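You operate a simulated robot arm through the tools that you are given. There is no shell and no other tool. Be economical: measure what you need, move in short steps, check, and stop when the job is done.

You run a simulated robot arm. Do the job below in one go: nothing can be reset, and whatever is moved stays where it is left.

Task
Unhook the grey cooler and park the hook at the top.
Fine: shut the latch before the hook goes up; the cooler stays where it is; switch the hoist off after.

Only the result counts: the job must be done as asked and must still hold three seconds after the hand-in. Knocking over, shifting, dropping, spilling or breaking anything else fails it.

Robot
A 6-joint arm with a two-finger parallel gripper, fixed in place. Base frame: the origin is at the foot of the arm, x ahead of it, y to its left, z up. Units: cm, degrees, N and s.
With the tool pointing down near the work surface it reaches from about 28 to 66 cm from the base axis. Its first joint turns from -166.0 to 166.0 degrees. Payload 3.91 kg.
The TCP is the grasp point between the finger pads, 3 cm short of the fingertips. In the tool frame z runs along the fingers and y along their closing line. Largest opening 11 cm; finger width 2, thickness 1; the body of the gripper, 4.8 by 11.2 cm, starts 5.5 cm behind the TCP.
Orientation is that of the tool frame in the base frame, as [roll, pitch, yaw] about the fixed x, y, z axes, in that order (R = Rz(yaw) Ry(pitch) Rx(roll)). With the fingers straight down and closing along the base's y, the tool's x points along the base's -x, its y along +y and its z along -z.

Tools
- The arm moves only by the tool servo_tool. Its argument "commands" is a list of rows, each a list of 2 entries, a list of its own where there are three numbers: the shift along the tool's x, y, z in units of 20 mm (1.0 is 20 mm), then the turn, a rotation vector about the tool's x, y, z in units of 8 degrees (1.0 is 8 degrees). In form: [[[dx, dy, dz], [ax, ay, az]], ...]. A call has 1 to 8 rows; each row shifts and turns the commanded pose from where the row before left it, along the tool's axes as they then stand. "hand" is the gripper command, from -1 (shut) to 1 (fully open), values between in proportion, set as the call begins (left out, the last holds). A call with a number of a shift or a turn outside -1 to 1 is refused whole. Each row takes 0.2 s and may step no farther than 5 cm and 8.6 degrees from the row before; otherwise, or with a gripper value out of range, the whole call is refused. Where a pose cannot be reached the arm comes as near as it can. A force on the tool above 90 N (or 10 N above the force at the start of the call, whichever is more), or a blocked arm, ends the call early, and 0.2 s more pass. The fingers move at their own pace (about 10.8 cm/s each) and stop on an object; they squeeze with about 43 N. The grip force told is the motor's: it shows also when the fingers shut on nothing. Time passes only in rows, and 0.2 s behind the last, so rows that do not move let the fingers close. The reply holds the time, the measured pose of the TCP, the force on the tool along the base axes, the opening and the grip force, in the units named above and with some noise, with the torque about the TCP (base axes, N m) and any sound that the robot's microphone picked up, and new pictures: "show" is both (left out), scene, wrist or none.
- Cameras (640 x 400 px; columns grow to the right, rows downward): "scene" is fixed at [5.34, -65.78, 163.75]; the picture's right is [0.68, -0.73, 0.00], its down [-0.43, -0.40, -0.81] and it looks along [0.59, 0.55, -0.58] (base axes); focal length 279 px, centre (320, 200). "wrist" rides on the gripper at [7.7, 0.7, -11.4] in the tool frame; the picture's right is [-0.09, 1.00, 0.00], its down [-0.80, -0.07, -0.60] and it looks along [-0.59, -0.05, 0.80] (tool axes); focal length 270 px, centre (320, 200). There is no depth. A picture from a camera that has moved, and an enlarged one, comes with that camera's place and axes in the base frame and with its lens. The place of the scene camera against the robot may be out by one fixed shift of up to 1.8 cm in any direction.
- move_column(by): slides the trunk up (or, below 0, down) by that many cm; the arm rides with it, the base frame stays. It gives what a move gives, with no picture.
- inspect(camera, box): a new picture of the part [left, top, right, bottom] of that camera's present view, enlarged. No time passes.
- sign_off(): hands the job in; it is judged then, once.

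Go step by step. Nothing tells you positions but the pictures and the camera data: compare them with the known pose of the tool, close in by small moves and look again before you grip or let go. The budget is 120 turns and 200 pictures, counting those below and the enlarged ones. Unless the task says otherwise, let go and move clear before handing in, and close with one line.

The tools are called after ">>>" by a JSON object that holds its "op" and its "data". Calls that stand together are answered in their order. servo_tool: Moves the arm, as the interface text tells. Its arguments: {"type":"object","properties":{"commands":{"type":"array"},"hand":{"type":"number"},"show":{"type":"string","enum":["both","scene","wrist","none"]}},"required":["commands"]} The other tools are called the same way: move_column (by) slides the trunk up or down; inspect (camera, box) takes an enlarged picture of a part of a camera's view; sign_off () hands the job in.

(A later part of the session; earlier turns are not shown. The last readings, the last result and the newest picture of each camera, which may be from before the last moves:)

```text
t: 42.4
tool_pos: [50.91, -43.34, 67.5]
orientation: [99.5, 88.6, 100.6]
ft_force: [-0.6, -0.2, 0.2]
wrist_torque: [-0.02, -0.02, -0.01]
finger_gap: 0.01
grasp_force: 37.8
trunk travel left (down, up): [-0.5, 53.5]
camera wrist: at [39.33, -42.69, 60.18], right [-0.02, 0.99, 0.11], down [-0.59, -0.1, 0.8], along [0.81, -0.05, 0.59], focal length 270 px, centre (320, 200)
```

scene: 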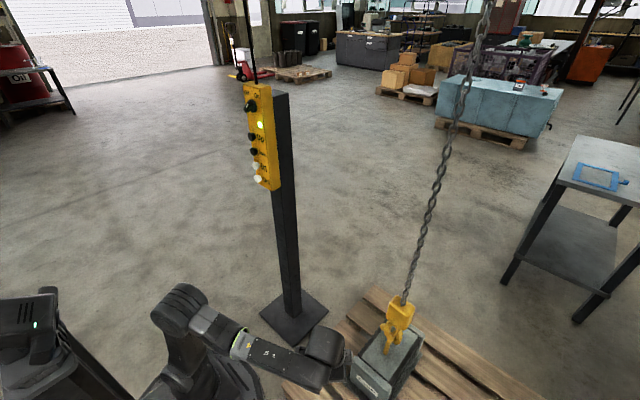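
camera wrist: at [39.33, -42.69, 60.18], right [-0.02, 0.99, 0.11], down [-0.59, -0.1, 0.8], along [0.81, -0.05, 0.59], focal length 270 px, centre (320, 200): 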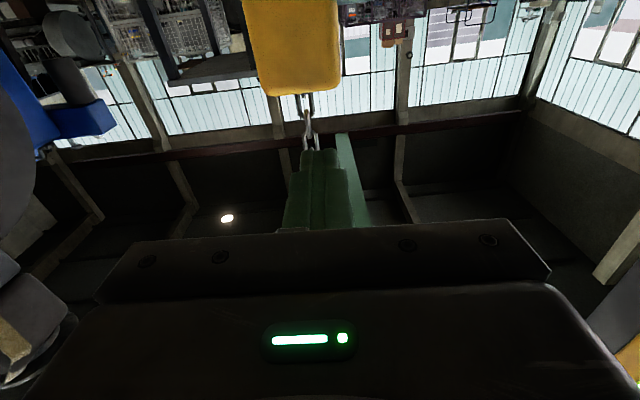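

>>> {"op": "servo_tool", "data": {"commands": [[[0.95, 0, 0], [0, 0, 0]], [[0.95, 0, 0], [0, 0, 0]], [[0.95, 0, 0], [0, 0, 0]], [[0.95, 0, 0], [0, 0, 0]], [[0.95, 0, 0], [0, 0, 0]], [[0.95, 0, 0], [0, 0, 0]]], "show": "none"}}

>>> {"op": "servo_tool", "data": {"commands": [[[0, 0, 0], [0, 0, -1]], [[0, 0, 0], [0, 0, -1]], [[0, 0, 0], [0, 0, -1]], [[0, 0, 0], [0, 0, -1]], [[0, 0, 0], [0, 0, -1]]], "hand": 0.27, "show": "both"}}

```text
t: 43.8
tool_pos: [50.76, -43.09, 56.3]
orientation: [99.9, 88.6, 101.1]
ft_force: [-0.2, 0.5, 0.4]
wrist_torque: [0.03, 0.0, 0.03]
finger_gap: 0.01
grasp_force: 37.9
trunk travel left (down, up): [-0.5, 53.5]
```

```text
t: 45.0
tool_pos: [50.75, -43.05, 56.32]
orientation: [-90.4, 51.3, -89.3]
ft_force: [0.4, 0.2, 0.3]
wrist_torque: [0.02, -0.03, 0.03]
finger_gap: 6.96
grasp_force: 0.0
trunk travel left (down, up): [-0.5, 53.5]
camera wrist: at [39.29, -47.54, 50.03], right [-0.02, 0.83, -0.55], down [-0.6, 0.43, 0.67], along [0.8, 0.34, 0.49], focal length 270 px, centre (320, 200)
```

scene: 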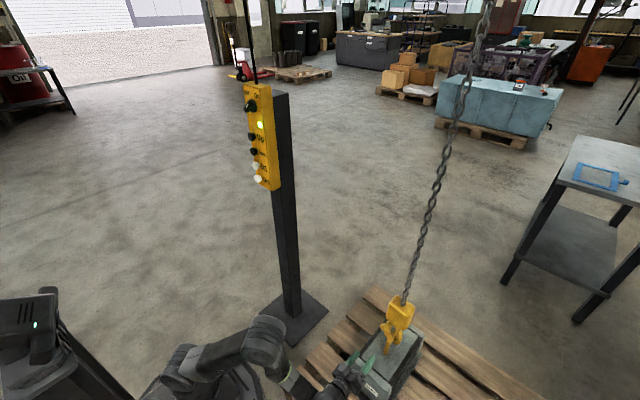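
wrist: 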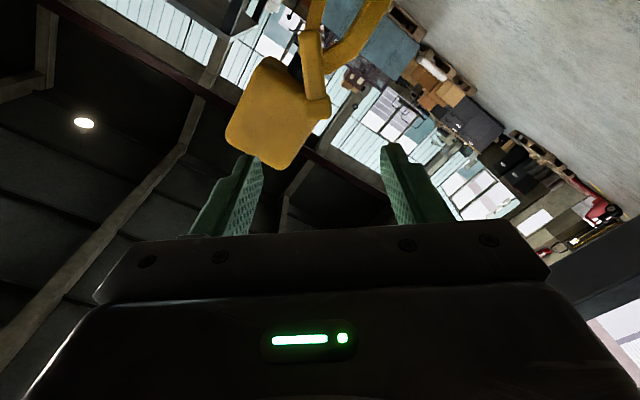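

>>> {"op": "inspect", "data": {"camera": "wrist", "box": [220, 0, 420, 170]}}

```text
2.35 times, centred on (320, 85) of wrist
camera zoom: at [39.29, -47.54, 50.03], right [-0.02, 0.83, -0.55], down [-0.6, 0.43, 0.67], along [0.8, 0.34, 0.49], focal length 636 px, centre (320, 471)
```

zoom: 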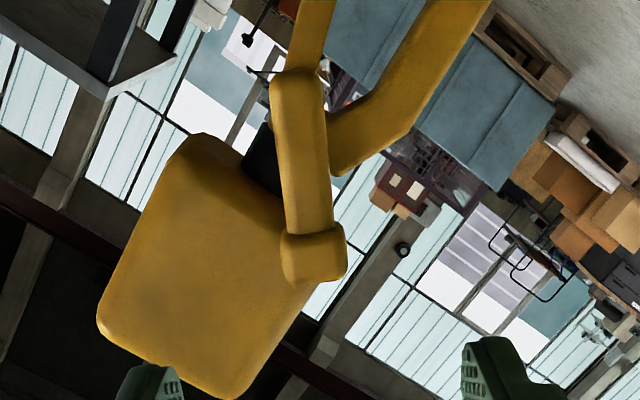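

The lever lines up with the tool roll; the head is at about (68.7, −42.2, 56.8). I'm closing in.

>>> {"op": "servo_tool", "data": {"commands": [[[-0.05, 0.03, 1], [0, 0, 0]], [[-0.05, 0.03, 1], [0, 0, 0]], [[-0.05, 0.03, 1], [0, 0, 0]], [[-0.05, 0.03, 1], [0, 0, 0]], [[-0.05, 0.03, 1], [0, 0, 0]]], "hand": 0, "show": "both"}}

>>> {"op": "inspect", "data": {"camera": "wrist", "box": [220, 40, 420, 240]}}

>>> {"op": "inspect", "data": {"camera": "scene", "box": [350, 280, 450, 380]}}

```text
t: 46.2
tool_pos: [60.76, -42.39, 56.39]
orientation: [-90.4, 51.3, -89.2]
ft_force: [-0.4, 0.0, 0.5]
wrist_torque: [0.04, 0.0, 0.05]
finger_gap: 5.5
grasp_force: 0.1
trunk travel left (down, up): [-0.5, 53.5]
camera wrist: at [49.29, -46.84, 50.17], right [-0.02, 0.83, -0.55], down [-0.6, 0.43, 0.67], along [0.8, 0.34, 0.49], focal length 270 px, centre (320, 200)
```

scene: 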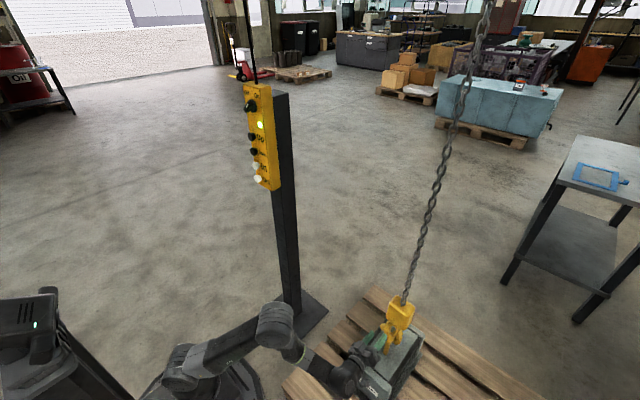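
wrist: 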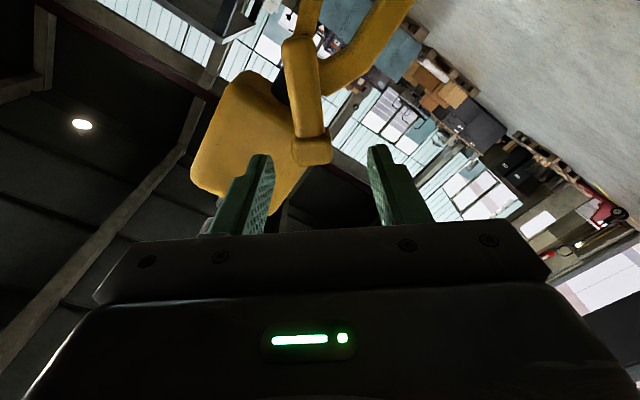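

```text
2.00 times, centred on (320, 140) of wrist
camera zoom: at [49.29, -46.84, 50.17], right [-0.02, 0.83, -0.55], down [-0.6, 0.43, 0.67], along [0.8, 0.34, 0.49], focal length 541 px, centre (320, 320)
```

zoom: 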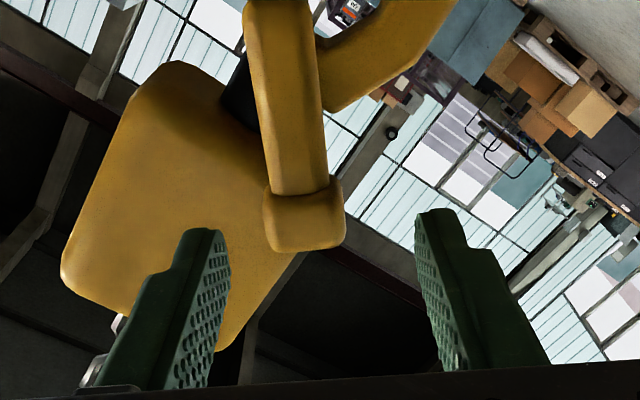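

```text
4.00 times, centred on (400, 330) of scene
camera zoom: at [5.34, -65.78, 163.75], right [0.68, -0.73, 0.0], down [-0.43, -0.4, -0.81], along [0.59, 0.55, -0.58], focal length 1117 px, centre (0, -320)
```

zoom: 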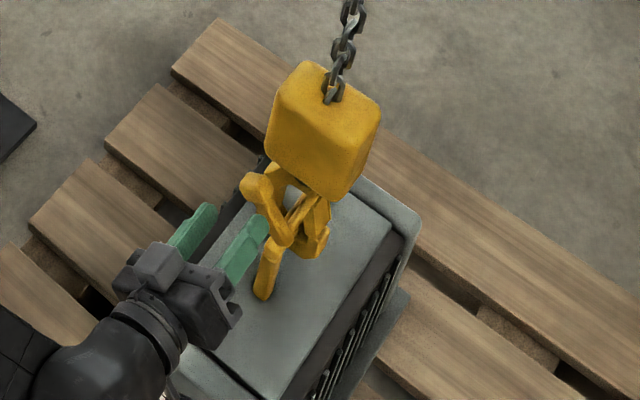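

>>> {"op": "servo_tool", "data": {"commands": [[[-0.18, -0.14, 0.8], [0, 0, 0]], [[-0.18, -0.14, 0.8], [0, 0, 0]]], "show": "wrist"}}

>>> {"op": "inspect", "data": {"camera": "scene", "box": [370, 290, 430, 360]}}

```text
t: 46.8
tool_pos: [64.02, -42.11, 57.36]
orientation: [-90.5, 51.4, -89.3]
ft_force: [0.1, -0.5, 0.8]
wrist_torque: [0.0, 0.0, 0.0]
finger_gap: 5.5
grasp_force: 0.1
trunk travel left (down, up): [-0.5, 53.5]
camera wrist: at [52.6, -46.66, 51.04], right [-0.02, 0.83, -0.55], down [-0.6, 0.43, 0.67], along [0.8, 0.34, 0.49], focal length 270 px, centre (320, 200)
```

wrist: 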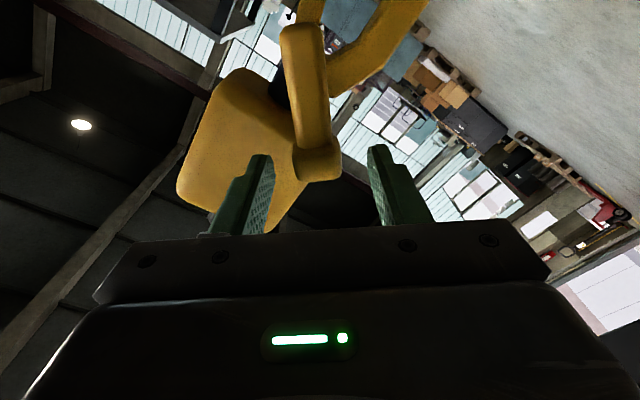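

```text
5.71 times, centred on (400, 325) of scene
camera zoom: at [5.34, -65.78, 163.75], right [0.68, -0.73, 0.0], down [-0.43, -0.4, -0.81], along [0.59, 0.55, -0.58], focal length 1596 px, centre (-137, -514)
```

zoom: 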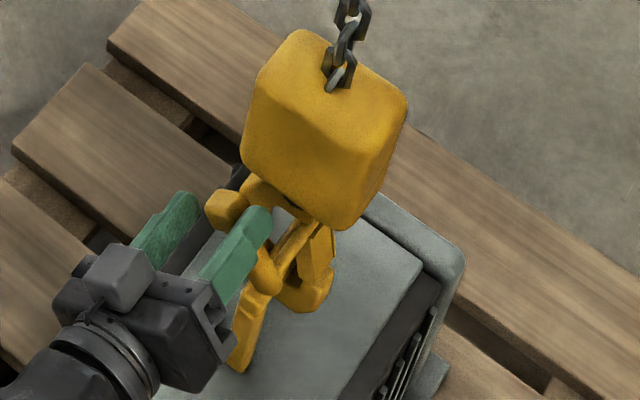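

The head is centred between the fingers. I'll go in 1.8 cm and close.

>>> {"op": "servo_tool", "data": {"commands": [[[0, 0, 0.45], [0, 0, 0]], [[0, 0, 0.45], [0, 0, 0]]], "show": "none"}}

>>> {"op": "servo_tool", "data": {"commands": [[[0, 0, 0], [0, 0, 0]], [[0, 0, 0], [0, 0, 0]], [[0, 0, 0], [0, 0, 0]]], "hand": -1, "show": "both"}}

>>> {"op": "inspect", "data": {"camera": "scene", "box": [370, 290, 430, 360]}}

```text
t: 47.4
tool_pos: [65.76, -42.18, 57.33]
orientation: [-90.4, 51.4, -89.4]
ft_force: [-0.2, -0.1, -0.1]
wrist_torque: [0.0, -0.01, 0.0]
finger_gap: 5.49
grasp_force: 0.0
trunk travel left (down, up): [-0.5, 53.5]
```

```text
t: 48.2
tool_pos: [65.86, -42.15, 57.24]
orientation: [-90.3, 51.2, -89.2]
ft_force: [6.6, -6.7, 6.9]
wrist_torque: [-0.65, 0.07, -0.85]
finger_gap: 1.97
grasp_force: 45.3
trunk travel left (down, up): [-0.5, 53.5]
camera wrist: at [54.3, -46.73, 51.15], right [-0.02, 0.83, -0.55], down [-0.6, 0.43, 0.67], along [0.8, 0.34, 0.49], focal length 270 px, centre (320, 200)
```

scene: 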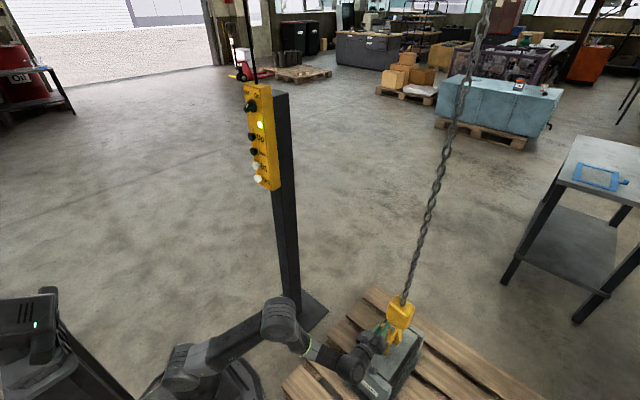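
wrist: 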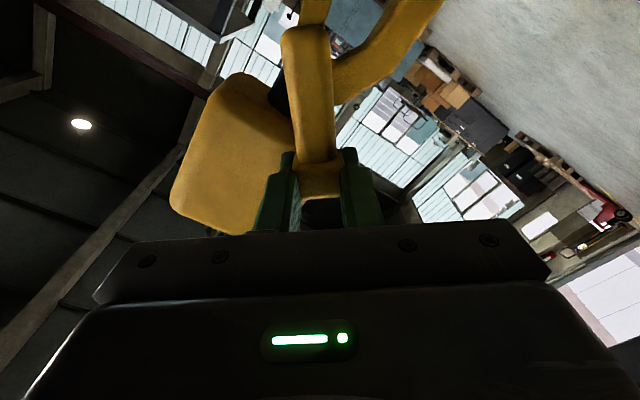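

```text
5.71 times, centred on (400, 325) of scene
camera zoom: at [5.34, -65.78, 163.75], right [0.68, -0.73, 0.0], down [-0.43, -0.4, -0.81], along [0.59, 0.55, -0.58], focal length 1596 px, centre (-137, -514)
```

zoom: 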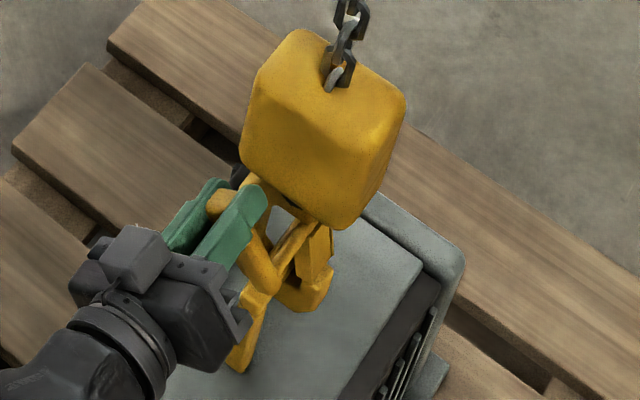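

The lever head is gripped. I'll turn it a little about its axle (head toward −y and up) and check the force.

>>> {"op": "servo_tool", "data": {"commands": [[[0.035, -0.5, 0], [0, 0, 1]], [[0.035, -0.5, 0], [0, 0, 1]]], "show": "wrist"}}

>>> {"op": "inspect", "data": {"camera": "scene", "box": [370, 290, 430, 360]}}

```text
t: 48.8
tool_pos: [65.71, -43.91, 58.3]
orientation: [-90.6, 67.5, -89.6]
ft_force: [-3.4, 0.2, 3.8]
wrist_torque: [-0.14, -1.25, -0.15]
finger_gap: 1.99
grasp_force: 45.2
trunk travel left (down, up): [-0.5, 53.5]
camera wrist: at [54.27, -46.43, 51.12], right [-0.02, 0.95, -0.3], down [-0.6, 0.23, 0.77], along [0.8, 0.19, 0.56], focal length 270 px, centre (320, 200)
```

wrist: 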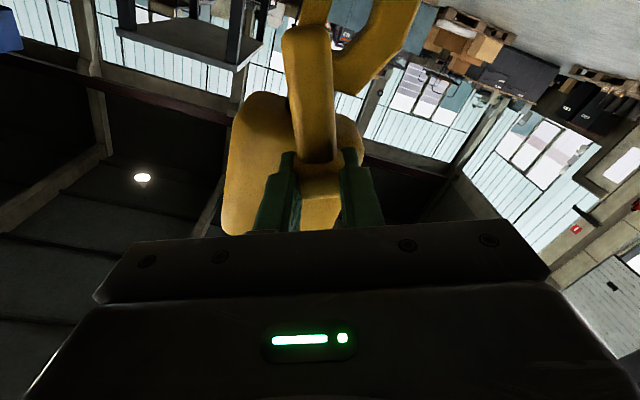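

```text
5.71 times, centred on (400, 325) of scene
camera zoom: at [5.34, -65.78, 163.75], right [0.68, -0.73, 0.0], down [-0.43, -0.4, -0.81], along [0.59, 0.55, -0.58], focal length 1596 px, centre (-137, -514)
```

zoom: 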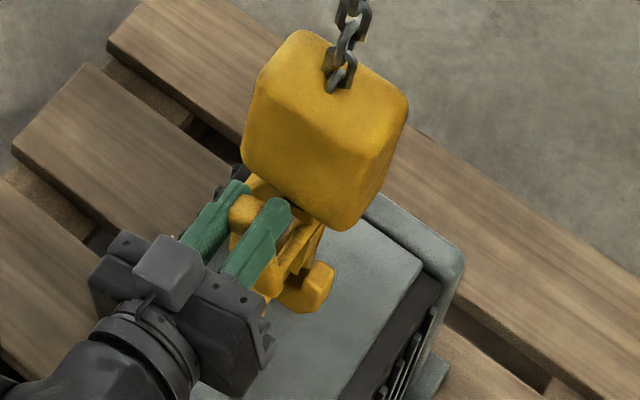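

The gate is swinging inward with little resistance. I'll continue.

>>> {"op": "servo_tool", "data": {"commands": [[[0.035, -0.5, 0], [0, 0, 1]], [[0.035, -0.5, 0], [0, 0, 1]], [[0.035, -0.5, 0], [0, 0, 1]], [[0.035, -0.5, 0], [0, 0, 1]]], "show": "wrist"}}

>>> {"op": "inspect", "data": {"camera": "scene", "box": [370, 290, 430, 360]}}

```text
t: 49.8
tool_pos: [65.86, -47.62, 58.68]
orientation: [92.1, 80.4, 93.2]
ft_force: [-9.2, 15.0, -4.8]
wrist_torque: [0.77, -0.77, -0.58]
finger_gap: 2.04
grasp_force: 45.5
trunk travel left (down, up): [-0.5, 53.5]
camera wrist: at [54.24, -45.91, 51.39], right [-0.02, 0.97, 0.25], down [-0.59, -0.21, 0.78], along [0.81, -0.13, 0.57], focal length 270 px, centre (320, 200)
```

wrist: 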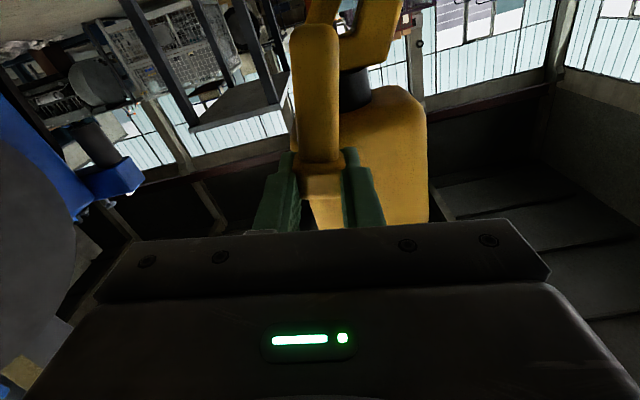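

```text
5.71 times, centred on (400, 325) of scene
camera zoom: at [5.34, -65.78, 163.75], right [0.68, -0.73, 0.0], down [-0.43, -0.4, -0.81], along [0.59, 0.55, -0.58], focal length 1596 px, centre (-137, -514)
```

zoom: 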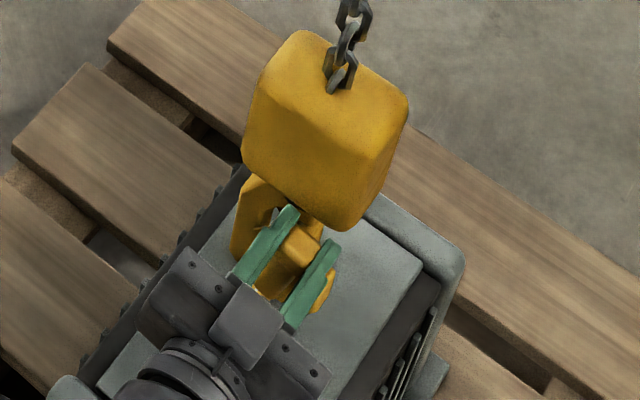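

>>> {"op": "servo_tool", "data": {"commands": [[[0.035, -0.45, 0], [0, 0, 1]], [[0.035, -0.45, 0], [0, 0, 1]]], "show": "none"}}

>>> {"op": "inspect", "data": {"camera": "scene", "box": [370, 290, 430, 360]}}

>>> {"op": "inspect", "data": {"camera": "wrist", "box": [220, 0, 460, 240]}}

```text
t: 50.4
tool_pos: [65.76, -49.41, 58.03]
orientation: [90.9, 64.4, 91.8]
ft_force: [-10.0, 16.8, -7.8]
wrist_torque: [0.65, 0.33, -0.3]
finger_gap: 2.08
grasp_force: 44.6
trunk travel left (down, up): [-0.5, 53.5]
```

```text
5.71 times, centred on (400, 325) of scene
camera zoom: at [5.34, -65.78, 163.75], right [0.68, -0.73, 0.0], down [-0.43, -0.4, -0.81], along [0.59, 0.55, -0.58], focal length 1596 px, centre (-137, -514)
```

zoom: 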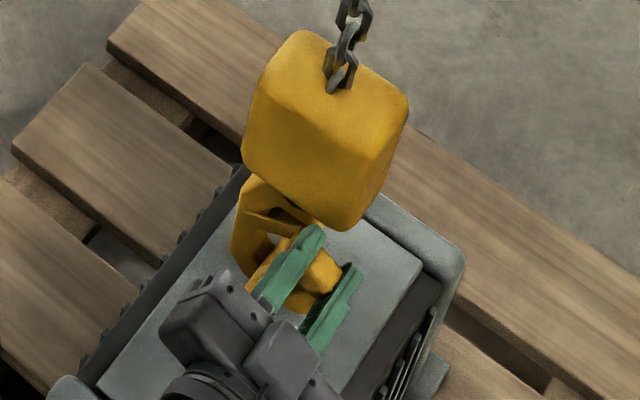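

```text
1.67 times, centred on (340, 120) of wrist
camera zoom: at [54.25, -45.67, 51.65], right [-0.01, 0.86, 0.51], down [-0.58, -0.42, 0.7], along [0.81, -0.29, 0.51], focal length 450 px, centre (287, 333)
```

zoom: 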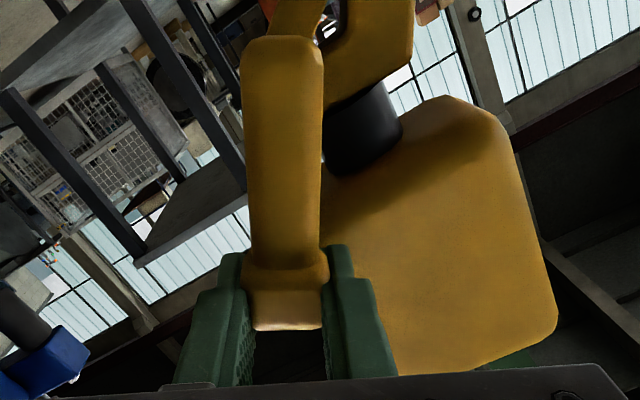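

>>> {"op": "servo_tool", "data": {"commands": [[[0.035, -0.45, 0], [0, 0, 1]], [[0, 0, 0], [0, 0, 0]]], "show": "none"}}

>>> {"op": "servo_tool", "data": {"commands": [[[0, 0, 0], [0, 0, 0]], [[0, 0, 0], [0, 0, 0]], [[0, 0, -0.5], [0, 0, 0]], [[0, 0, -1], [0, 0, 0]], [[0, 0, -1], [0, 0, 0]], [[0, 0, -1], [0, 0, 0]], [[0, 0, -1], [0, 0, 0]]], "hand": -0.2, "show": "wrist"}}

>>> {"op": "inspect", "data": {"camera": "scene", "box": [370, 290, 430, 360]}}

```text
t: 51.0
tool_pos: [66.01, -50.18, 57.69]
orientation: [90.6, 56.5, 91.7]
ft_force: [-6.6, 16.7, -6.3]
wrist_torque: [0.64, 0.73, 0.13]
finger_gap: 2.06
grasp_force: 45.3
trunk travel left (down, up): [-0.5, 53.5]
```

```text
t: 52.6
tool_pos: [56.92, -50.49, 57.79]
orientation: [90.5, 56.6, 91.7]
ft_force: [0.5, 0.8, -0.4]
wrist_torque: [0.01, 0.01, 0.01]
finger_gap: 4.4
grasp_force: 0.1
trunk travel left (down, up): [-0.5, 53.5]
camera wrist: at [45.17, -45.87, 51.84], right [-0.01, 0.78, 0.62], down [-0.58, -0.51, 0.63], along [0.81, -0.35, 0.46], focal length 270 px, centre (320, 200)
```

wrist: 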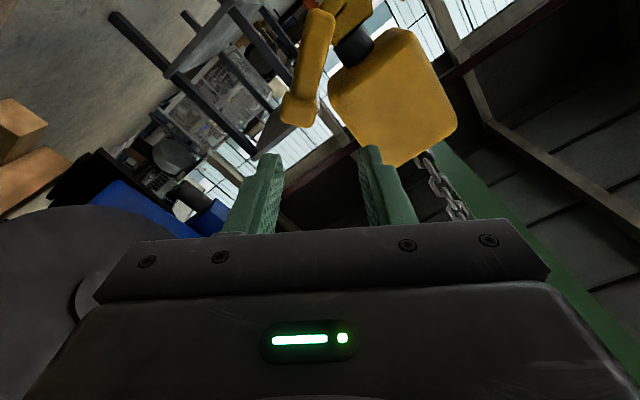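

```text
5.71 times, centred on (400, 325) of scene
camera zoom: at [5.34, -65.78, 163.75], right [0.68, -0.73, 0.0], down [-0.43, -0.4, -0.81], along [0.59, 0.55, -0.58], focal length 1596 px, centre (-137, -514)
```

zoom: 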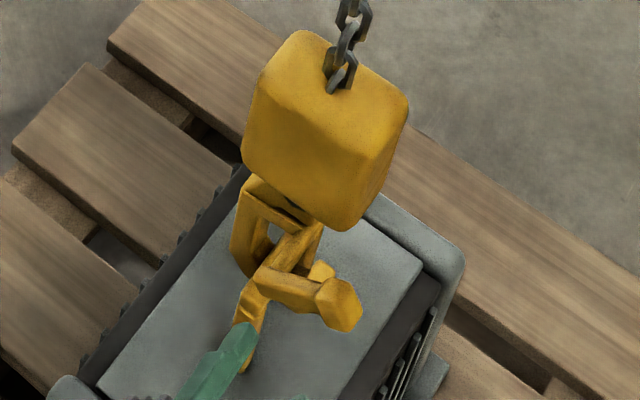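

The gate stays open. Next I'll retreat and head for the pendant to lower the hook.

>>> {"op": "servo_tool", "data": {"commands": [[[0, 0, -1], [0, 0, -1]], [[0, 0, -1], [0, 0, -1]], [[0, 0, -1], [0, 0, -1]], [[0, 0, -1], [0, 0, -1]], [[0, 0, -1], [0, 0, 0]], [[0, 0, -1], [0, 0, 0]], [[0, 0, -1], [0, 0, 0]], [[0, 0, -1], [0, 0, 0]]], "hand": -1, "show": "none"}}

>>> {"op": "move_column", "data": {"by": 35}}

>>> {"op": "servo_tool", "data": {"commands": [[[0, 1, 0], [0, 0.9, 0]], [[0, 1, 0], [0, 0.9, 0]], [[0, 1, 0], [0, 0.9, 0]], [[0, 1, 0], [0, 0.9, 0]], [[0, 1, 0], [0, 0.9, 0]], [[0, 1, 0], [0, 0, 0]], [[0, 1, 0], [0, 0, 0]], [[0, 1, 0], [0, 0, 0]]], "show": "scene"}}

```text
t: 54.4
tool_pos: [40.92, -50.74, 57.83]
orientation: [100.3, 88.7, 101.5]
ft_force: [-0.8, 0.1, -0.1]
wrist_torque: [0.03, -0.01, -0.02]
finger_gap: 0.01
grasp_force: 37.3
trunk travel left (down, up): [-0.5, 53.5]
```

```text
t: 57.8
tool_pos: [40.88, -50.82, 92.98]
orientation: [100.8, 88.6, 102.0]
ft_force: [0.3, 0.6, 0.1]
wrist_torque: [-0.01, 0.0, -0.01]
finger_gap: 0.02
grasp_force: 37.4
trunk travel left (down, up): [-35.5, 18.5]
```

```text
t: 59.6
tool_pos: [40.4, -34.8, 93.19]
orientation: [177.6, 53.7, 179.3]
ft_force: [-0.4, -0.1, -0.8]
wrist_torque: [-0.02, -0.04, 0.03]
finger_gap: 0.0
grasp_force: 37.7
trunk travel left (down, up): [-35.5, 18.5]
```

scene: 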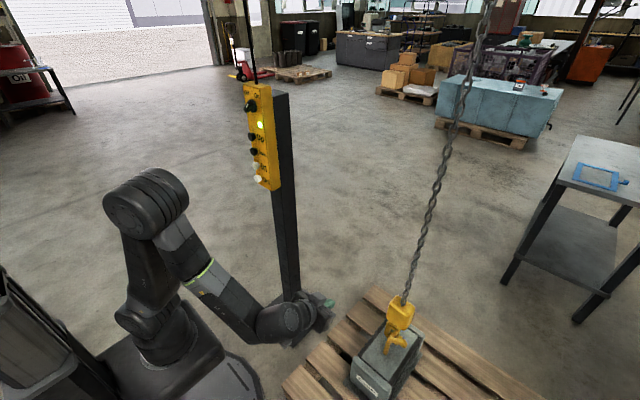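

>>> {"op": "servo_tool", "data": {"commands": [[[0, 1, 0], [0, 0, 0]], [[0, 1, 0], [0, 0, 0]], [[0, 1, 0], [0, 0, 0]], [[0, 1, 0], [0, 0, 0]], [[0, 1, 0], [0, 0, 0]], [[0, 1, 0], [0, 0, 0]], [[0, 1, 0], [0, 0, 0]], [[0, 1, 0], [0, 0, 0]]], "show": "none"}}

>>> {"op": "servo_tool", "data": {"commands": [[[0, 1, 0], [0, 0, 0]], [[0, 1, 0], [0, 0, 0]], [[0, 1, 0], [0, 0, 0]], [[0, 1, 0], [0, 0, 0]], [[0, 1, 0], [0, 0, 0]], [[0, 1, 0], [0, 0, 0]], [[0, 1, 0], [0, 0, 0]], [[0, 1, 0], [0, 0, 0]]], "show": "scene"}}

```text
t: 61.4
tool_pos: [40.27, -19.02, 93.48]
orientation: [177.7, 53.7, 179.1]
ft_force: [-1.2, -0.1, 0.7]
wrist_torque: [-0.01, 0.04, 0.05]
finger_gap: 0.01
grasp_force: 38.2
trunk travel left (down, up): [-35.5, 18.5]
```

```text
t: 63.2
tool_pos: [40.06, -2.79, 94.23]
orientation: [177.7, 53.7, 179.3]
ft_force: [0.2, 0.3, 0.0]
wrist_torque: [0.02, 0.01, 0.02]
finger_gap: 0.0
grasp_force: 37.9
trunk travel left (down, up): [-35.5, 18.5]
```

scene: 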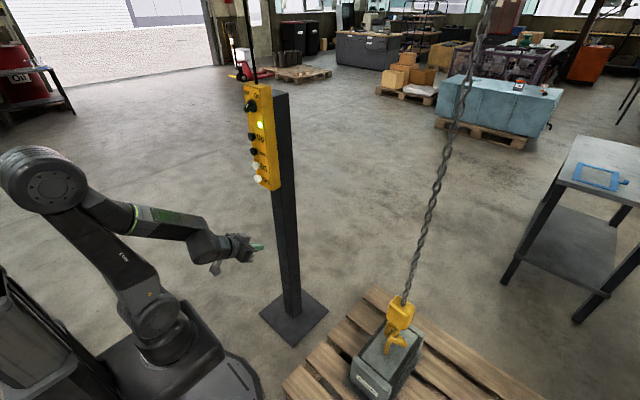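

>>> {"op": "servo_tool", "data": {"commands": [[[0, 1, 0], [0, 0, 0]], [[0, 1, 0], [0, 0, 0]], [[0, 1, 0], [0, 0, 0]], [[0, 1, 0], [0, 0, 0]], [[0, 1, 0], [0, 0, 0]], [[0, 1, 0], [0, 0, 0]], [[0, 1, 0], [0, 0, 0]], [[0, 1, 0], [0, 0, 0]]], "show": "none"}}

>>> {"op": "move_column", "data": {"by": 18}}

>>> {"op": "servo_tool", "data": {"commands": [[[0, 1, 0], [0, -0.9, 0]], [[0, 1, 0], [0, -0.9, 0]], [[0, 1, 0], [0, -0.9, 0]], [[0, 0, 0], [0, -0.9, 0]], [[0, 0, 0], [0, -0.75, 0]]], "show": "both"}}

```text
t: 65.0
tool_pos: [39.65, 13.14, 94.41]
orientation: [177.6, 53.6, 179.1]
ft_force: [-0.9, 0.3, -0.9]
wrist_torque: [-0.01, 0.03, -0.01]
finger_gap: 0.0
grasp_force: 38.1
trunk travel left (down, up): [-35.5, 18.5]
```

```text
t: 67.0
tool_pos: [39.68, 13.16, 112.44]
orientation: [177.5, 53.7, 179.2]
ft_force: [0.2, 0.8, -0.3]
wrist_torque: [0.03, -0.01, 0.0]
finger_gap: 0.02
grasp_force: 37.2
trunk travel left (down, up): [-53.5, 0.5]
```

```text
t: 68.2
tool_pos: [39.57, 19.22, 112.48]
orientation: [134.4, 88.0, 135.5]
ft_force: [0.3, 0.5, -0.1]
wrist_torque: [-0.01, 0.01, 0.0]
finger_gap: 0.0
grasp_force: 37.4
trunk travel left (down, up): [-53.5, 0.5]
camera wrist: at [27.86, 19.88, 105.23], right [-0.02, 0.99, 0.11], down [-0.57, -0.1, 0.81], along [0.82, -0.05, 0.57], focal length 270 px, centre (320, 200)
```

scene: 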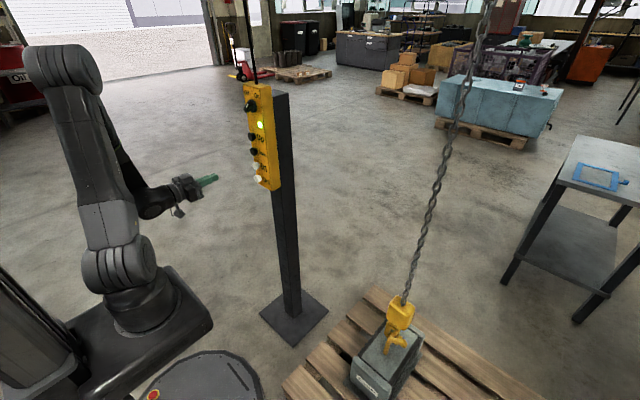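
wrist: 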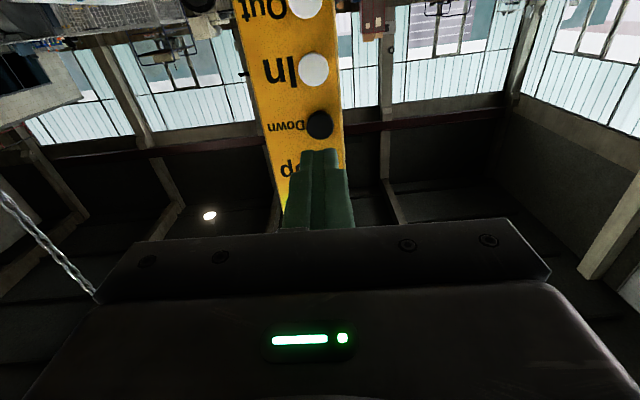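

Lined up with the pendant. I'll move in front of the Down button (z≈116.3).

>>> {"op": "servo_tool", "data": {"commands": [[[-0.32, 0, 0.95], [0, -0.15, 0]], [[-0.32, 0, 0.95], [0, 0, 0]], [[-0.32, 0, 0.95], [0, 0, 0]], [[-0.32, 0, 0.95], [0, 0, 0]], [[-0.32, 0, 0.95], [0, 0, 0]], [[-0.32, 0, 0.95], [0, 0, 0]], [[-0.1, 0, 0.95], [0, 0, 0]]], "show": "wrist"}}

>>> {"op": "inspect", "data": {"camera": "scene", "box": [220, 110, 300, 190]}}

```text
t: 69.8
tool_pos: [52.8, 19.32, 116.53]
orientation: [101.7, 88.6, 102.8]
ft_force: [0.2, -0.1, 0.5]
wrist_torque: [-0.02, 0.0, 0.0]
finger_gap: 0.02
grasp_force: 37.4
trunk travel left (down, up): [-53.5, 0.5]
camera wrist: at [41.38, 19.99, 109.07], right [-0.02, 0.99, 0.11], down [-0.59, -0.1, 0.8], along [0.81, -0.05, 0.59], focal length 270 px, centre (320, 200)
```

wrist: 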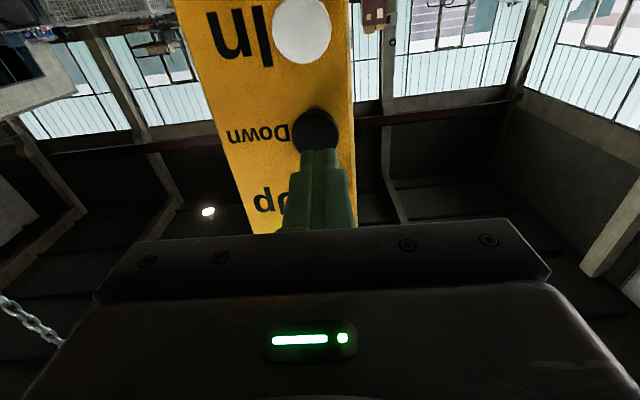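

```text
5.00 times, centred on (260, 150) of scene
camera zoom: at [5.34, -65.78, 163.75], right [0.68, -0.73, 0.0], down [-0.43, -0.4, -0.81], along [0.59, 0.55, -0.58], focal length 1396 px, centre (620, 450)
```

zoom: 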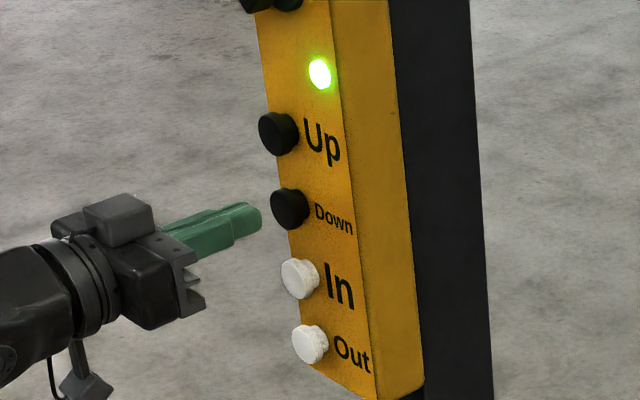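

Well aimed. I'll advance in small steps until contact.

>>> {"op": "servo_tool", "data": {"commands": [[[0, 0, 0.4], [0, 0, 0]], [[0, 0, 0.2], [0, 0, 0]]], "show": "none"}}

>>> {"op": "inspect", "data": {"camera": "scene", "box": [240, 125, 280, 165]}}

```text
t: 70.4
tool_pos: [54.15, 19.36, 116.43]
orientation: [102.0, 88.6, 102.9]
ft_force: [-0.2, -0.3, -0.3]
wrist_torque: [0.0, -0.02, 0.05]
finger_gap: 0.0
grasp_force: 37.8
trunk travel left (down, up): [-53.5, 0.5]
```

```text
10.00 times, centred on (260, 145) of scene
camera zoom: at [5.34, -65.78, 163.75], right [0.68, -0.73, 0.0], down [-0.43, -0.4, -0.81], along [0.59, 0.55, -0.58], focal length 2793 px, centre (920, 750)
```

zoom: 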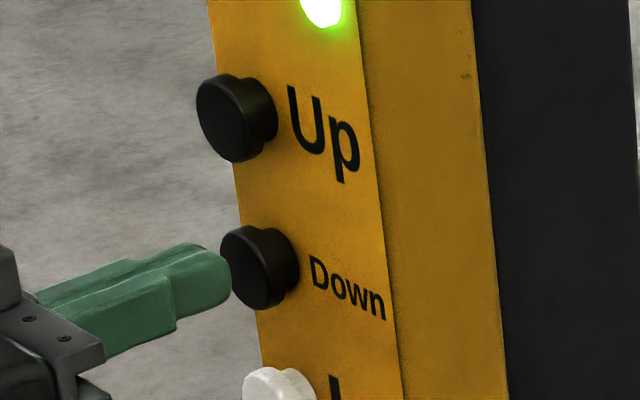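

>>> {"op": "servo_tool", "data": {"commands": [[[0, 0, 0.4], [0, 0, 0]], [[0, 0, 0.2], [0, 0, 0]], [[0, 0, 0.15], [0, 0, 0]], [[0, 0, -0.75], [0, 0, 0]]], "show": "scene"}}

>>> {"op": "inspect", "data": {"camera": "scene", "box": [370, 290, 430, 360]}}

```text
t: 71.4
tool_pos: [53.96, 19.34, 116.45]
orientation: [101.3, 88.7, 102.4]
ft_force: [0.8, -0.2, 0.8]
wrist_torque: [0.01, -0.02, 0.01]
finger_gap: 0.01
grasp_force: 37.9
trunk travel left (down, up): [-53.5, 0.5]
```

scene: 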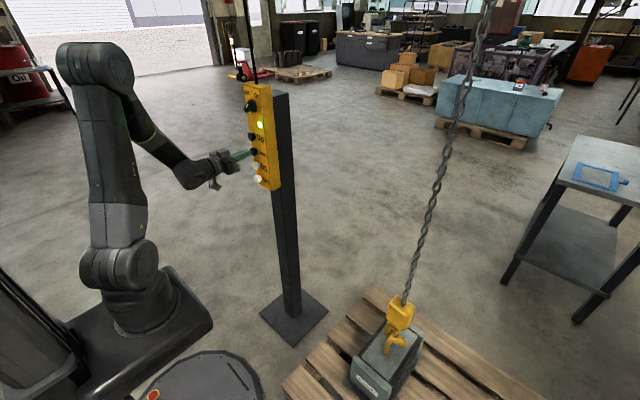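

```text
5.71 times, centred on (400, 325) of scene
camera zoom: at [5.34, -65.78, 163.75], right [0.68, -0.73, 0.0], down [-0.43, -0.4, -0.81], along [0.59, 0.55, -0.58], focal length 1596 px, centre (-137, -514)
```

zoom: 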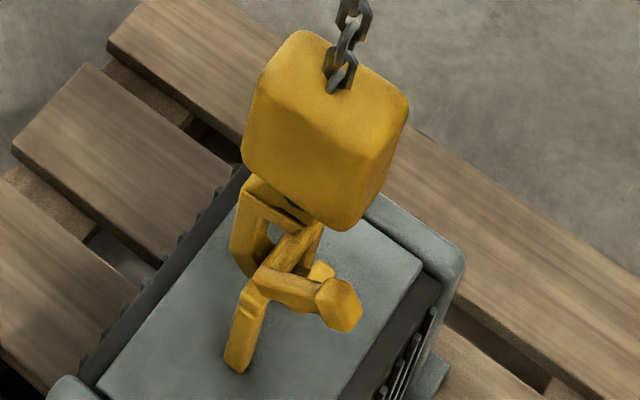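

>>> {"op": "servo_tool", "data": {"commands": [[[0, 0, 0.75], [0, 0, 0]], [[0, 0, 0.1], [0, 0, 0]]], "show": "scene"}}

>>> {"op": "inspect", "data": {"camera": "scene", "box": [240, 125, 280, 165]}}

>>> {"op": "inspect", "data": {"camera": "scene", "box": [370, 290, 430, 360]}}

```text
t: 72.0
tool_pos: [55.75, 19.35, 116.4]
orientation: [101.2, 88.6, 102.3]
ft_force: [-2.9, -0.4, 0.9]
wrist_torque: [0.0, -0.02, -0.05]
finger_gap: 0.02
grasp_force: 38.2
trunk travel left (down, up): [-53.5, 0.5]
heard: click
```

scene: 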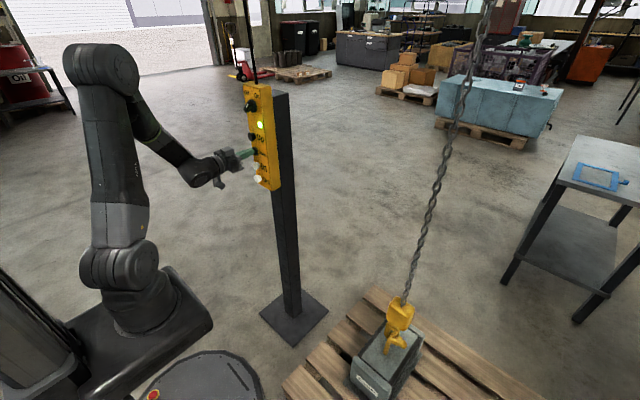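

```text
10.00 times, centred on (260, 145) of scene
camera zoom: at [5.34, -65.78, 163.75], right [0.68, -0.73, 0.0], down [-0.43, -0.4, -0.81], along [0.59, 0.55, -0.58], focal length 2793 px, centre (920, 750)
```

zoom: 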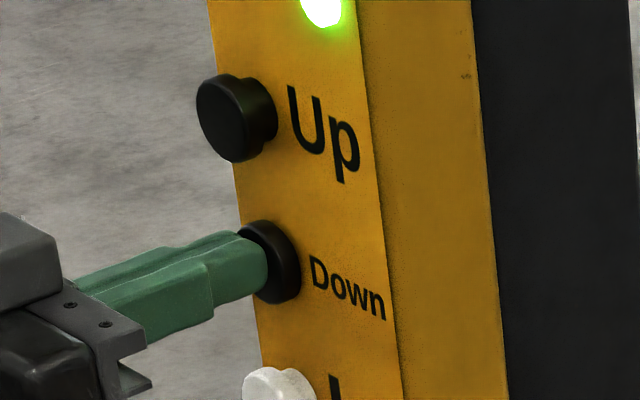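

```text
5.71 times, centred on (400, 325) of scene
camera zoom: at [5.34, -65.78, 163.75], right [0.68, -0.73, 0.0], down [-0.43, -0.4, -0.81], along [0.59, 0.55, -0.58], focal length 1596 px, centre (-137, -514)
```

zoom: 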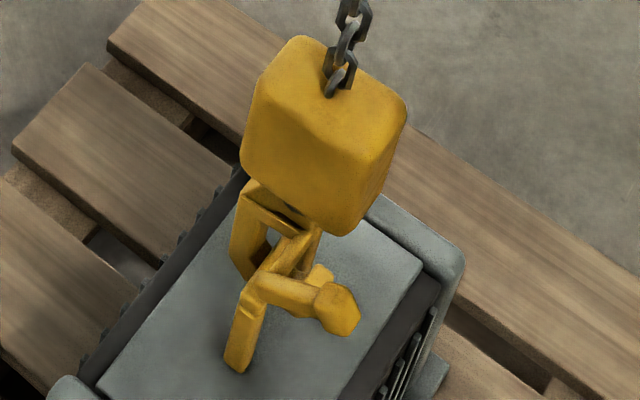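

Click, and the hook has started to descend (~0.4 cm). I'll hold the button a little longer and compare.

>>> {"op": "servo_tool", "data": {"commands": [[[0, 0, 0], [0, 0, 0]], [[0, 0, 0], [0, 0, 0]], [[0, 0, 0], [0, 0, 0]], [[0, 0, -0.6], [0, 0, 0]]], "show": "none"}}

>>> {"op": "inspect", "data": {"camera": "scene", "box": [370, 290, 430, 360]}}

```text
t: 73.0
tool_pos: [54.59, 19.36, 116.53]
orientation: [100.0, 88.6, 101.0]
ft_force: [0.4, 0.0, -0.4]
wrist_torque: [-0.01, -0.03, 0.01]
finger_gap: 0.01
grasp_force: 38.0
trunk travel left (down, up): [-53.5, 0.5]
```

```text
5.71 times, centred on (400, 325) of scene
camera zoom: at [5.34, -65.78, 163.75], right [0.68, -0.73, 0.0], down [-0.43, -0.4, -0.81], along [0.59, 0.55, -0.58], focal length 1596 px, centre (-137, -514)
```

zoom: 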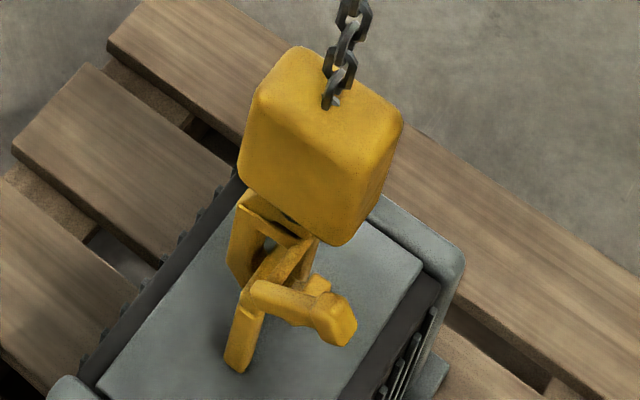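

>>> {"op": "servo_tool", "data": {"commands": [[[0, 0, 0.6], [0, 0, 0]], [[0, 0, 0], [0, 0, 0]], [[0, 0, 0], [0, 0, 0]], [[0, 0, 0], [0, 0, 0]], [[0, 0, 0], [0, 0, 0]], [[0, 0, -0.6], [0, 0, 0]]], "show": "none"}}

>>> {"op": "inspect", "data": {"camera": "scene", "box": [370, 290, 430, 360]}}

```text
t: 74.4
tool_pos: [54.64, 19.37, 116.42]
orientation: [101.3, 88.6, 102.4]
ft_force: [-0.1, 0.3, 0.4]
wrist_torque: [0.02, 0.04, 0.02]
finger_gap: 0.02
grasp_force: 37.7
trunk travel left (down, up): [-53.5, 0.5]
heard: click
```

```text
5.71 times, centred on (400, 325) of scene
camera zoom: at [5.34, -65.78, 163.75], right [0.68, -0.73, 0.0], down [-0.43, -0.4, -0.81], along [0.59, 0.55, -0.58], focal length 1596 px, centre (-137, -514)
```

zoom: 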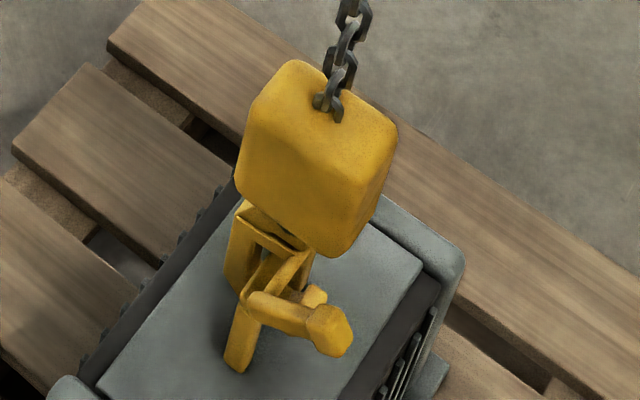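

>>> {"op": "inspect", "data": {"camera": "scene", "box": [385, 315, 415, 345]}}

```text
13.33 times, centred on (400, 330) of scene
camera zoom: at [5.34, -65.78, 163.75], right [0.68, -0.73, 0.0], down [-0.43, -0.4, -0.81], along [0.59, 0.55, -0.58], focal length 3724 px, centre (-747, -1533)
```

zoom: 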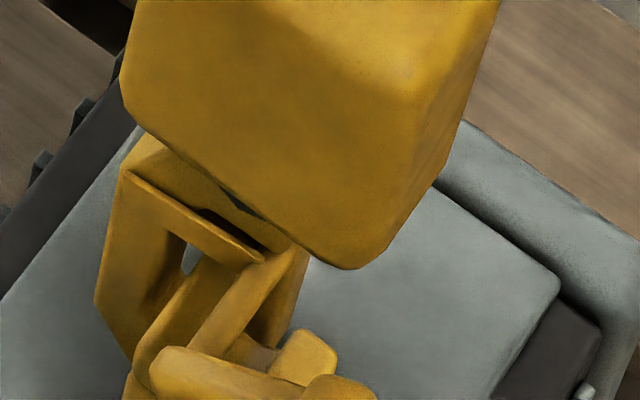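

>>> {"op": "servo_tool", "data": {"commands": [[[0, 0, 0.6], [0, 0, 0]], [[0, 0, 0], [0, 0, 0]], [[0, 0, 0], [0, 0, 0]], [[0, 0, -0.6], [0, 0, 0]]], "show": "none"}}

>>> {"op": "inspect", "data": {"camera": "scene", "box": [370, 290, 430, 360]}}

>>> {"op": "inspect", "data": {"camera": "scene", "box": [385, 315, 415, 345]}}

```text
t: 75.4
tool_pos: [54.5, 19.34, 116.57]
orientation: [100.9, 88.6, 102.0]
ft_force: [0.7, -1.1, -0.5]
wrist_torque: [-0.03, -0.03, -0.01]
finger_gap: 0.0
grasp_force: 37.6
trunk travel left (down, up): [-53.5, 0.5]
heard: click
```

```text
5.71 times, centred on (400, 325) of scene
camera zoom: at [5.34, -65.78, 163.75], right [0.68, -0.73, 0.0], down [-0.43, -0.4, -0.81], along [0.59, 0.55, -0.58], focal length 1596 px, centre (-137, -514)
```

zoom: 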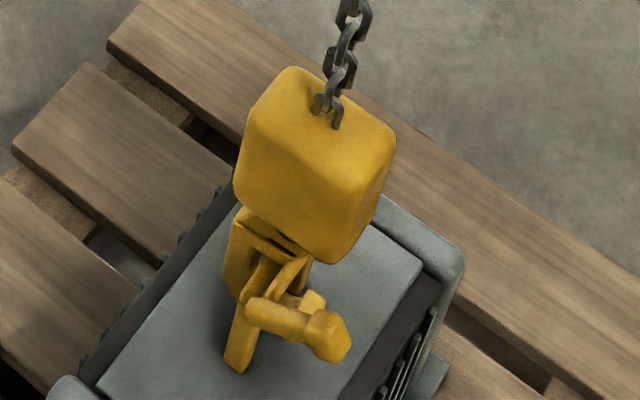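

```text
13.33 times, centred on (400, 330) of scene
camera zoom: at [5.34, -65.78, 163.75], right [0.68, -0.73, 0.0], down [-0.43, -0.4, -0.81], along [0.59, 0.55, -0.58], focal length 3724 px, centre (-747, -1533)
```

zoom: 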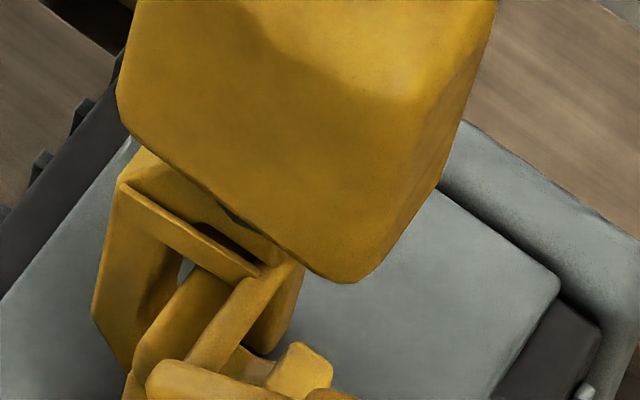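

About 4.1 cm lowered. Next I'll tap In briefly to learn the trolley direction.

>>> {"op": "servo_tool", "data": {"commands": [[[0, 0, -0.5], [0, 0, 0]], [[1, 0, 0], [0, 0, 0]], [[1, 0, 0], [0, 0, 0]], [[1, 0, 0], [0, 0, 0]], [[0.06, 0, 0.5], [0, 0, 0]]], "show": "wrist"}}

>>> {"op": "inspect", "data": {"camera": "scene", "box": [240, 145, 280, 185]}}

```text
t: 76.6
tool_pos: [54.54, 19.65, 110.23]
orientation: [102.0, 88.6, 103.1]
ft_force: [-0.4, 0.5, -0.1]
wrist_torque: [-0.02, -0.05, 0.01]
finger_gap: 0.0
grasp_force: 37.6
trunk travel left (down, up): [-53.5, 0.5]
camera wrist: at [42.94, 20.31, 102.81], right [-0.02, 0.99, 0.11], down [-0.59, -0.1, 0.8], along [0.81, -0.05, 0.59], focal length 270 px, centre (320, 200)
```

wrist: 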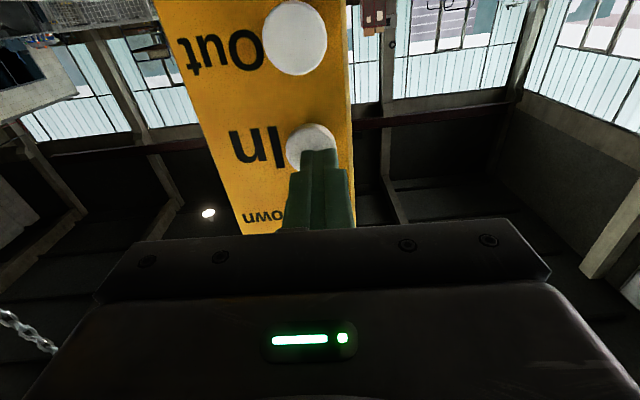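

```text
10.00 times, centred on (260, 165) of scene
camera zoom: at [5.34, -65.78, 163.75], right [0.68, -0.73, 0.0], down [-0.43, -0.4, -0.81], along [0.59, 0.55, -0.58], focal length 2793 px, centre (920, 550)
```

zoom: 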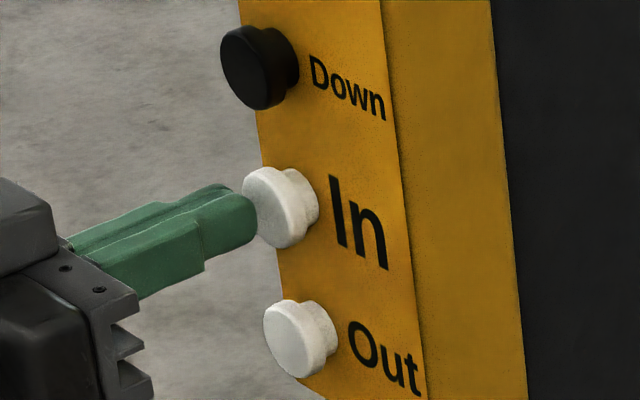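

>>> {"op": "servo_tool", "data": {"commands": [[[0, 0, 0.62], [0, 0, 0]], [[0, 0, 0], [0, 0, 0]], [[0, 0, -0.6], [0, 0, 0]]], "show": "none"}}

>>> {"op": "inspect", "data": {"camera": "scene", "box": [370, 290, 430, 360]}}

```text
t: 77.4
tool_pos: [54.54, 19.74, 110.28]
orientation: [101.5, 88.6, 102.7]
ft_force: [0.4, 0.2, 0.2]
wrist_torque: [0.04, 0.0, 0.02]
finger_gap: 0.02
grasp_force: 37.3
trunk travel left (down, up): [-53.5, 0.5]
heard: click
```

```text
5.71 times, centred on (400, 325) of scene
camera zoom: at [5.34, -65.78, 163.75], right [0.68, -0.73, 0.0], down [-0.43, -0.4, -0.81], along [0.59, 0.55, -0.58], focal length 1596 px, centre (-137, -514)
```

zoom: 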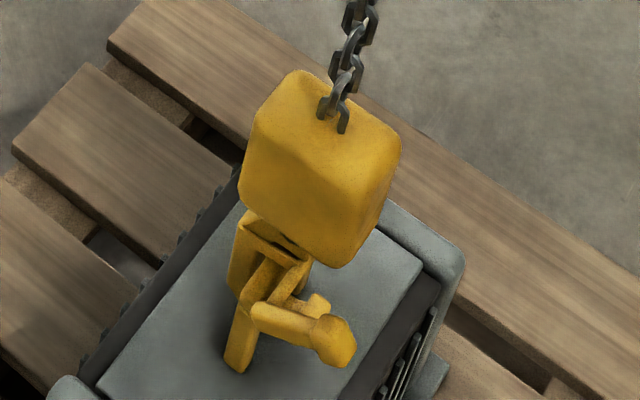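

In moves the hook toward −y, so Out (+y) takes the hook off the bail. I'll move to the Out button.

>>> {"op": "servo_tool", "data": {"commands": [[[0, 0, -0.5], [0, 0, 0]], [[1, -0.1, 0], [0, 0, 0]], [[1, -0.1, 0], [0, 0, 0]], [[1, 0, 0], [0, 0, 0]], [[0.06, 0, 0.5], [0, 0, 0]]], "show": "none"}}

>>> {"op": "inspect", "data": {"camera": "scene", "box": [240, 145, 280, 185]}}

```text
t: 78.6
tool_pos: [54.57, 19.21, 104.18]
orientation: [102.4, 88.6, 103.5]
ft_force: [-0.6, 0.9, 0.0]
wrist_torque: [0.01, 0.02, -0.01]
finger_gap: 0.01
grasp_force: 37.2
trunk travel left (down, up): [-53.5, 0.5]
```

```text
10.00 times, centred on (260, 165) of scene
camera zoom: at [5.34, -65.78, 163.75], right [0.68, -0.73, 0.0], down [-0.43, -0.4, -0.81], along [0.59, 0.55, -0.58], focal length 2793 px, centre (920, 550)
```

zoom: 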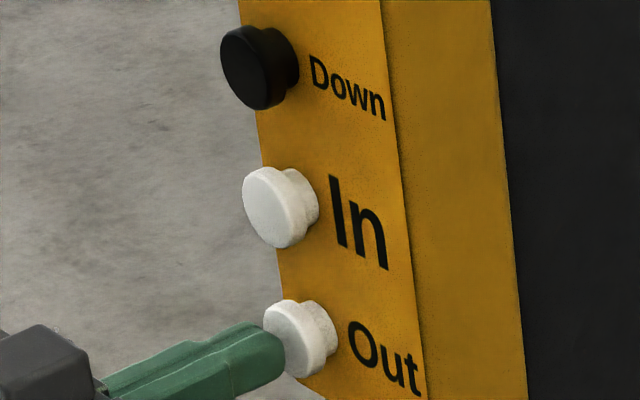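

>>> {"op": "servo_tool", "data": {"commands": [[[-0.15, 0, 0.62], [0, 0, 0]], [[0, 0, 0], [0, 0, 0]], [[0, 0, 0], [0, 0, 0]], [[0, 0, 0], [0, 0, 0]], [[0, 0, 0], [0, 0, 0]], [[0, 0, -0.6], [0, 0, 0]]], "show": "none"}}

>>> {"op": "inspect", "data": {"camera": "scene", "box": [370, 290, 430, 360]}}

```text
t: 80.0
tool_pos: [54.66, 19.33, 104.57]
orientation: [98.4, 88.4, 99.4]
ft_force: [-0.5, -0.4, -1.0]
wrist_torque: [0.0, 0.0, 0.01]
finger_gap: 0.02
grasp_force: 37.4
trunk travel left (down, up): [-53.5, 0.5]
heard: click
```

```text
5.71 times, centred on (400, 325) of scene
camera zoom: at [5.34, -65.78, 163.75], right [0.68, -0.73, 0.0], down [-0.43, -0.4, -0.81], along [0.59, 0.55, -0.58], focal length 1596 px, centre (-137, -514)
```

zoom: 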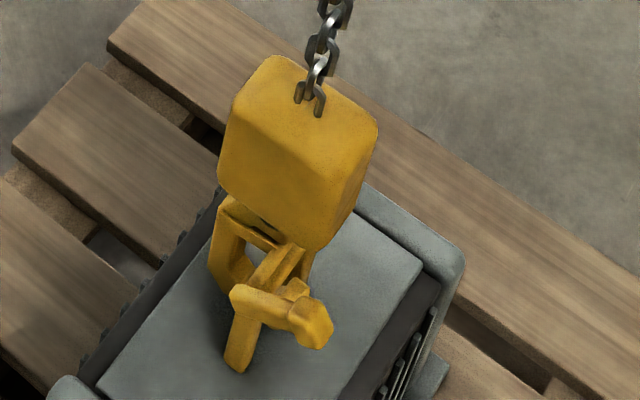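

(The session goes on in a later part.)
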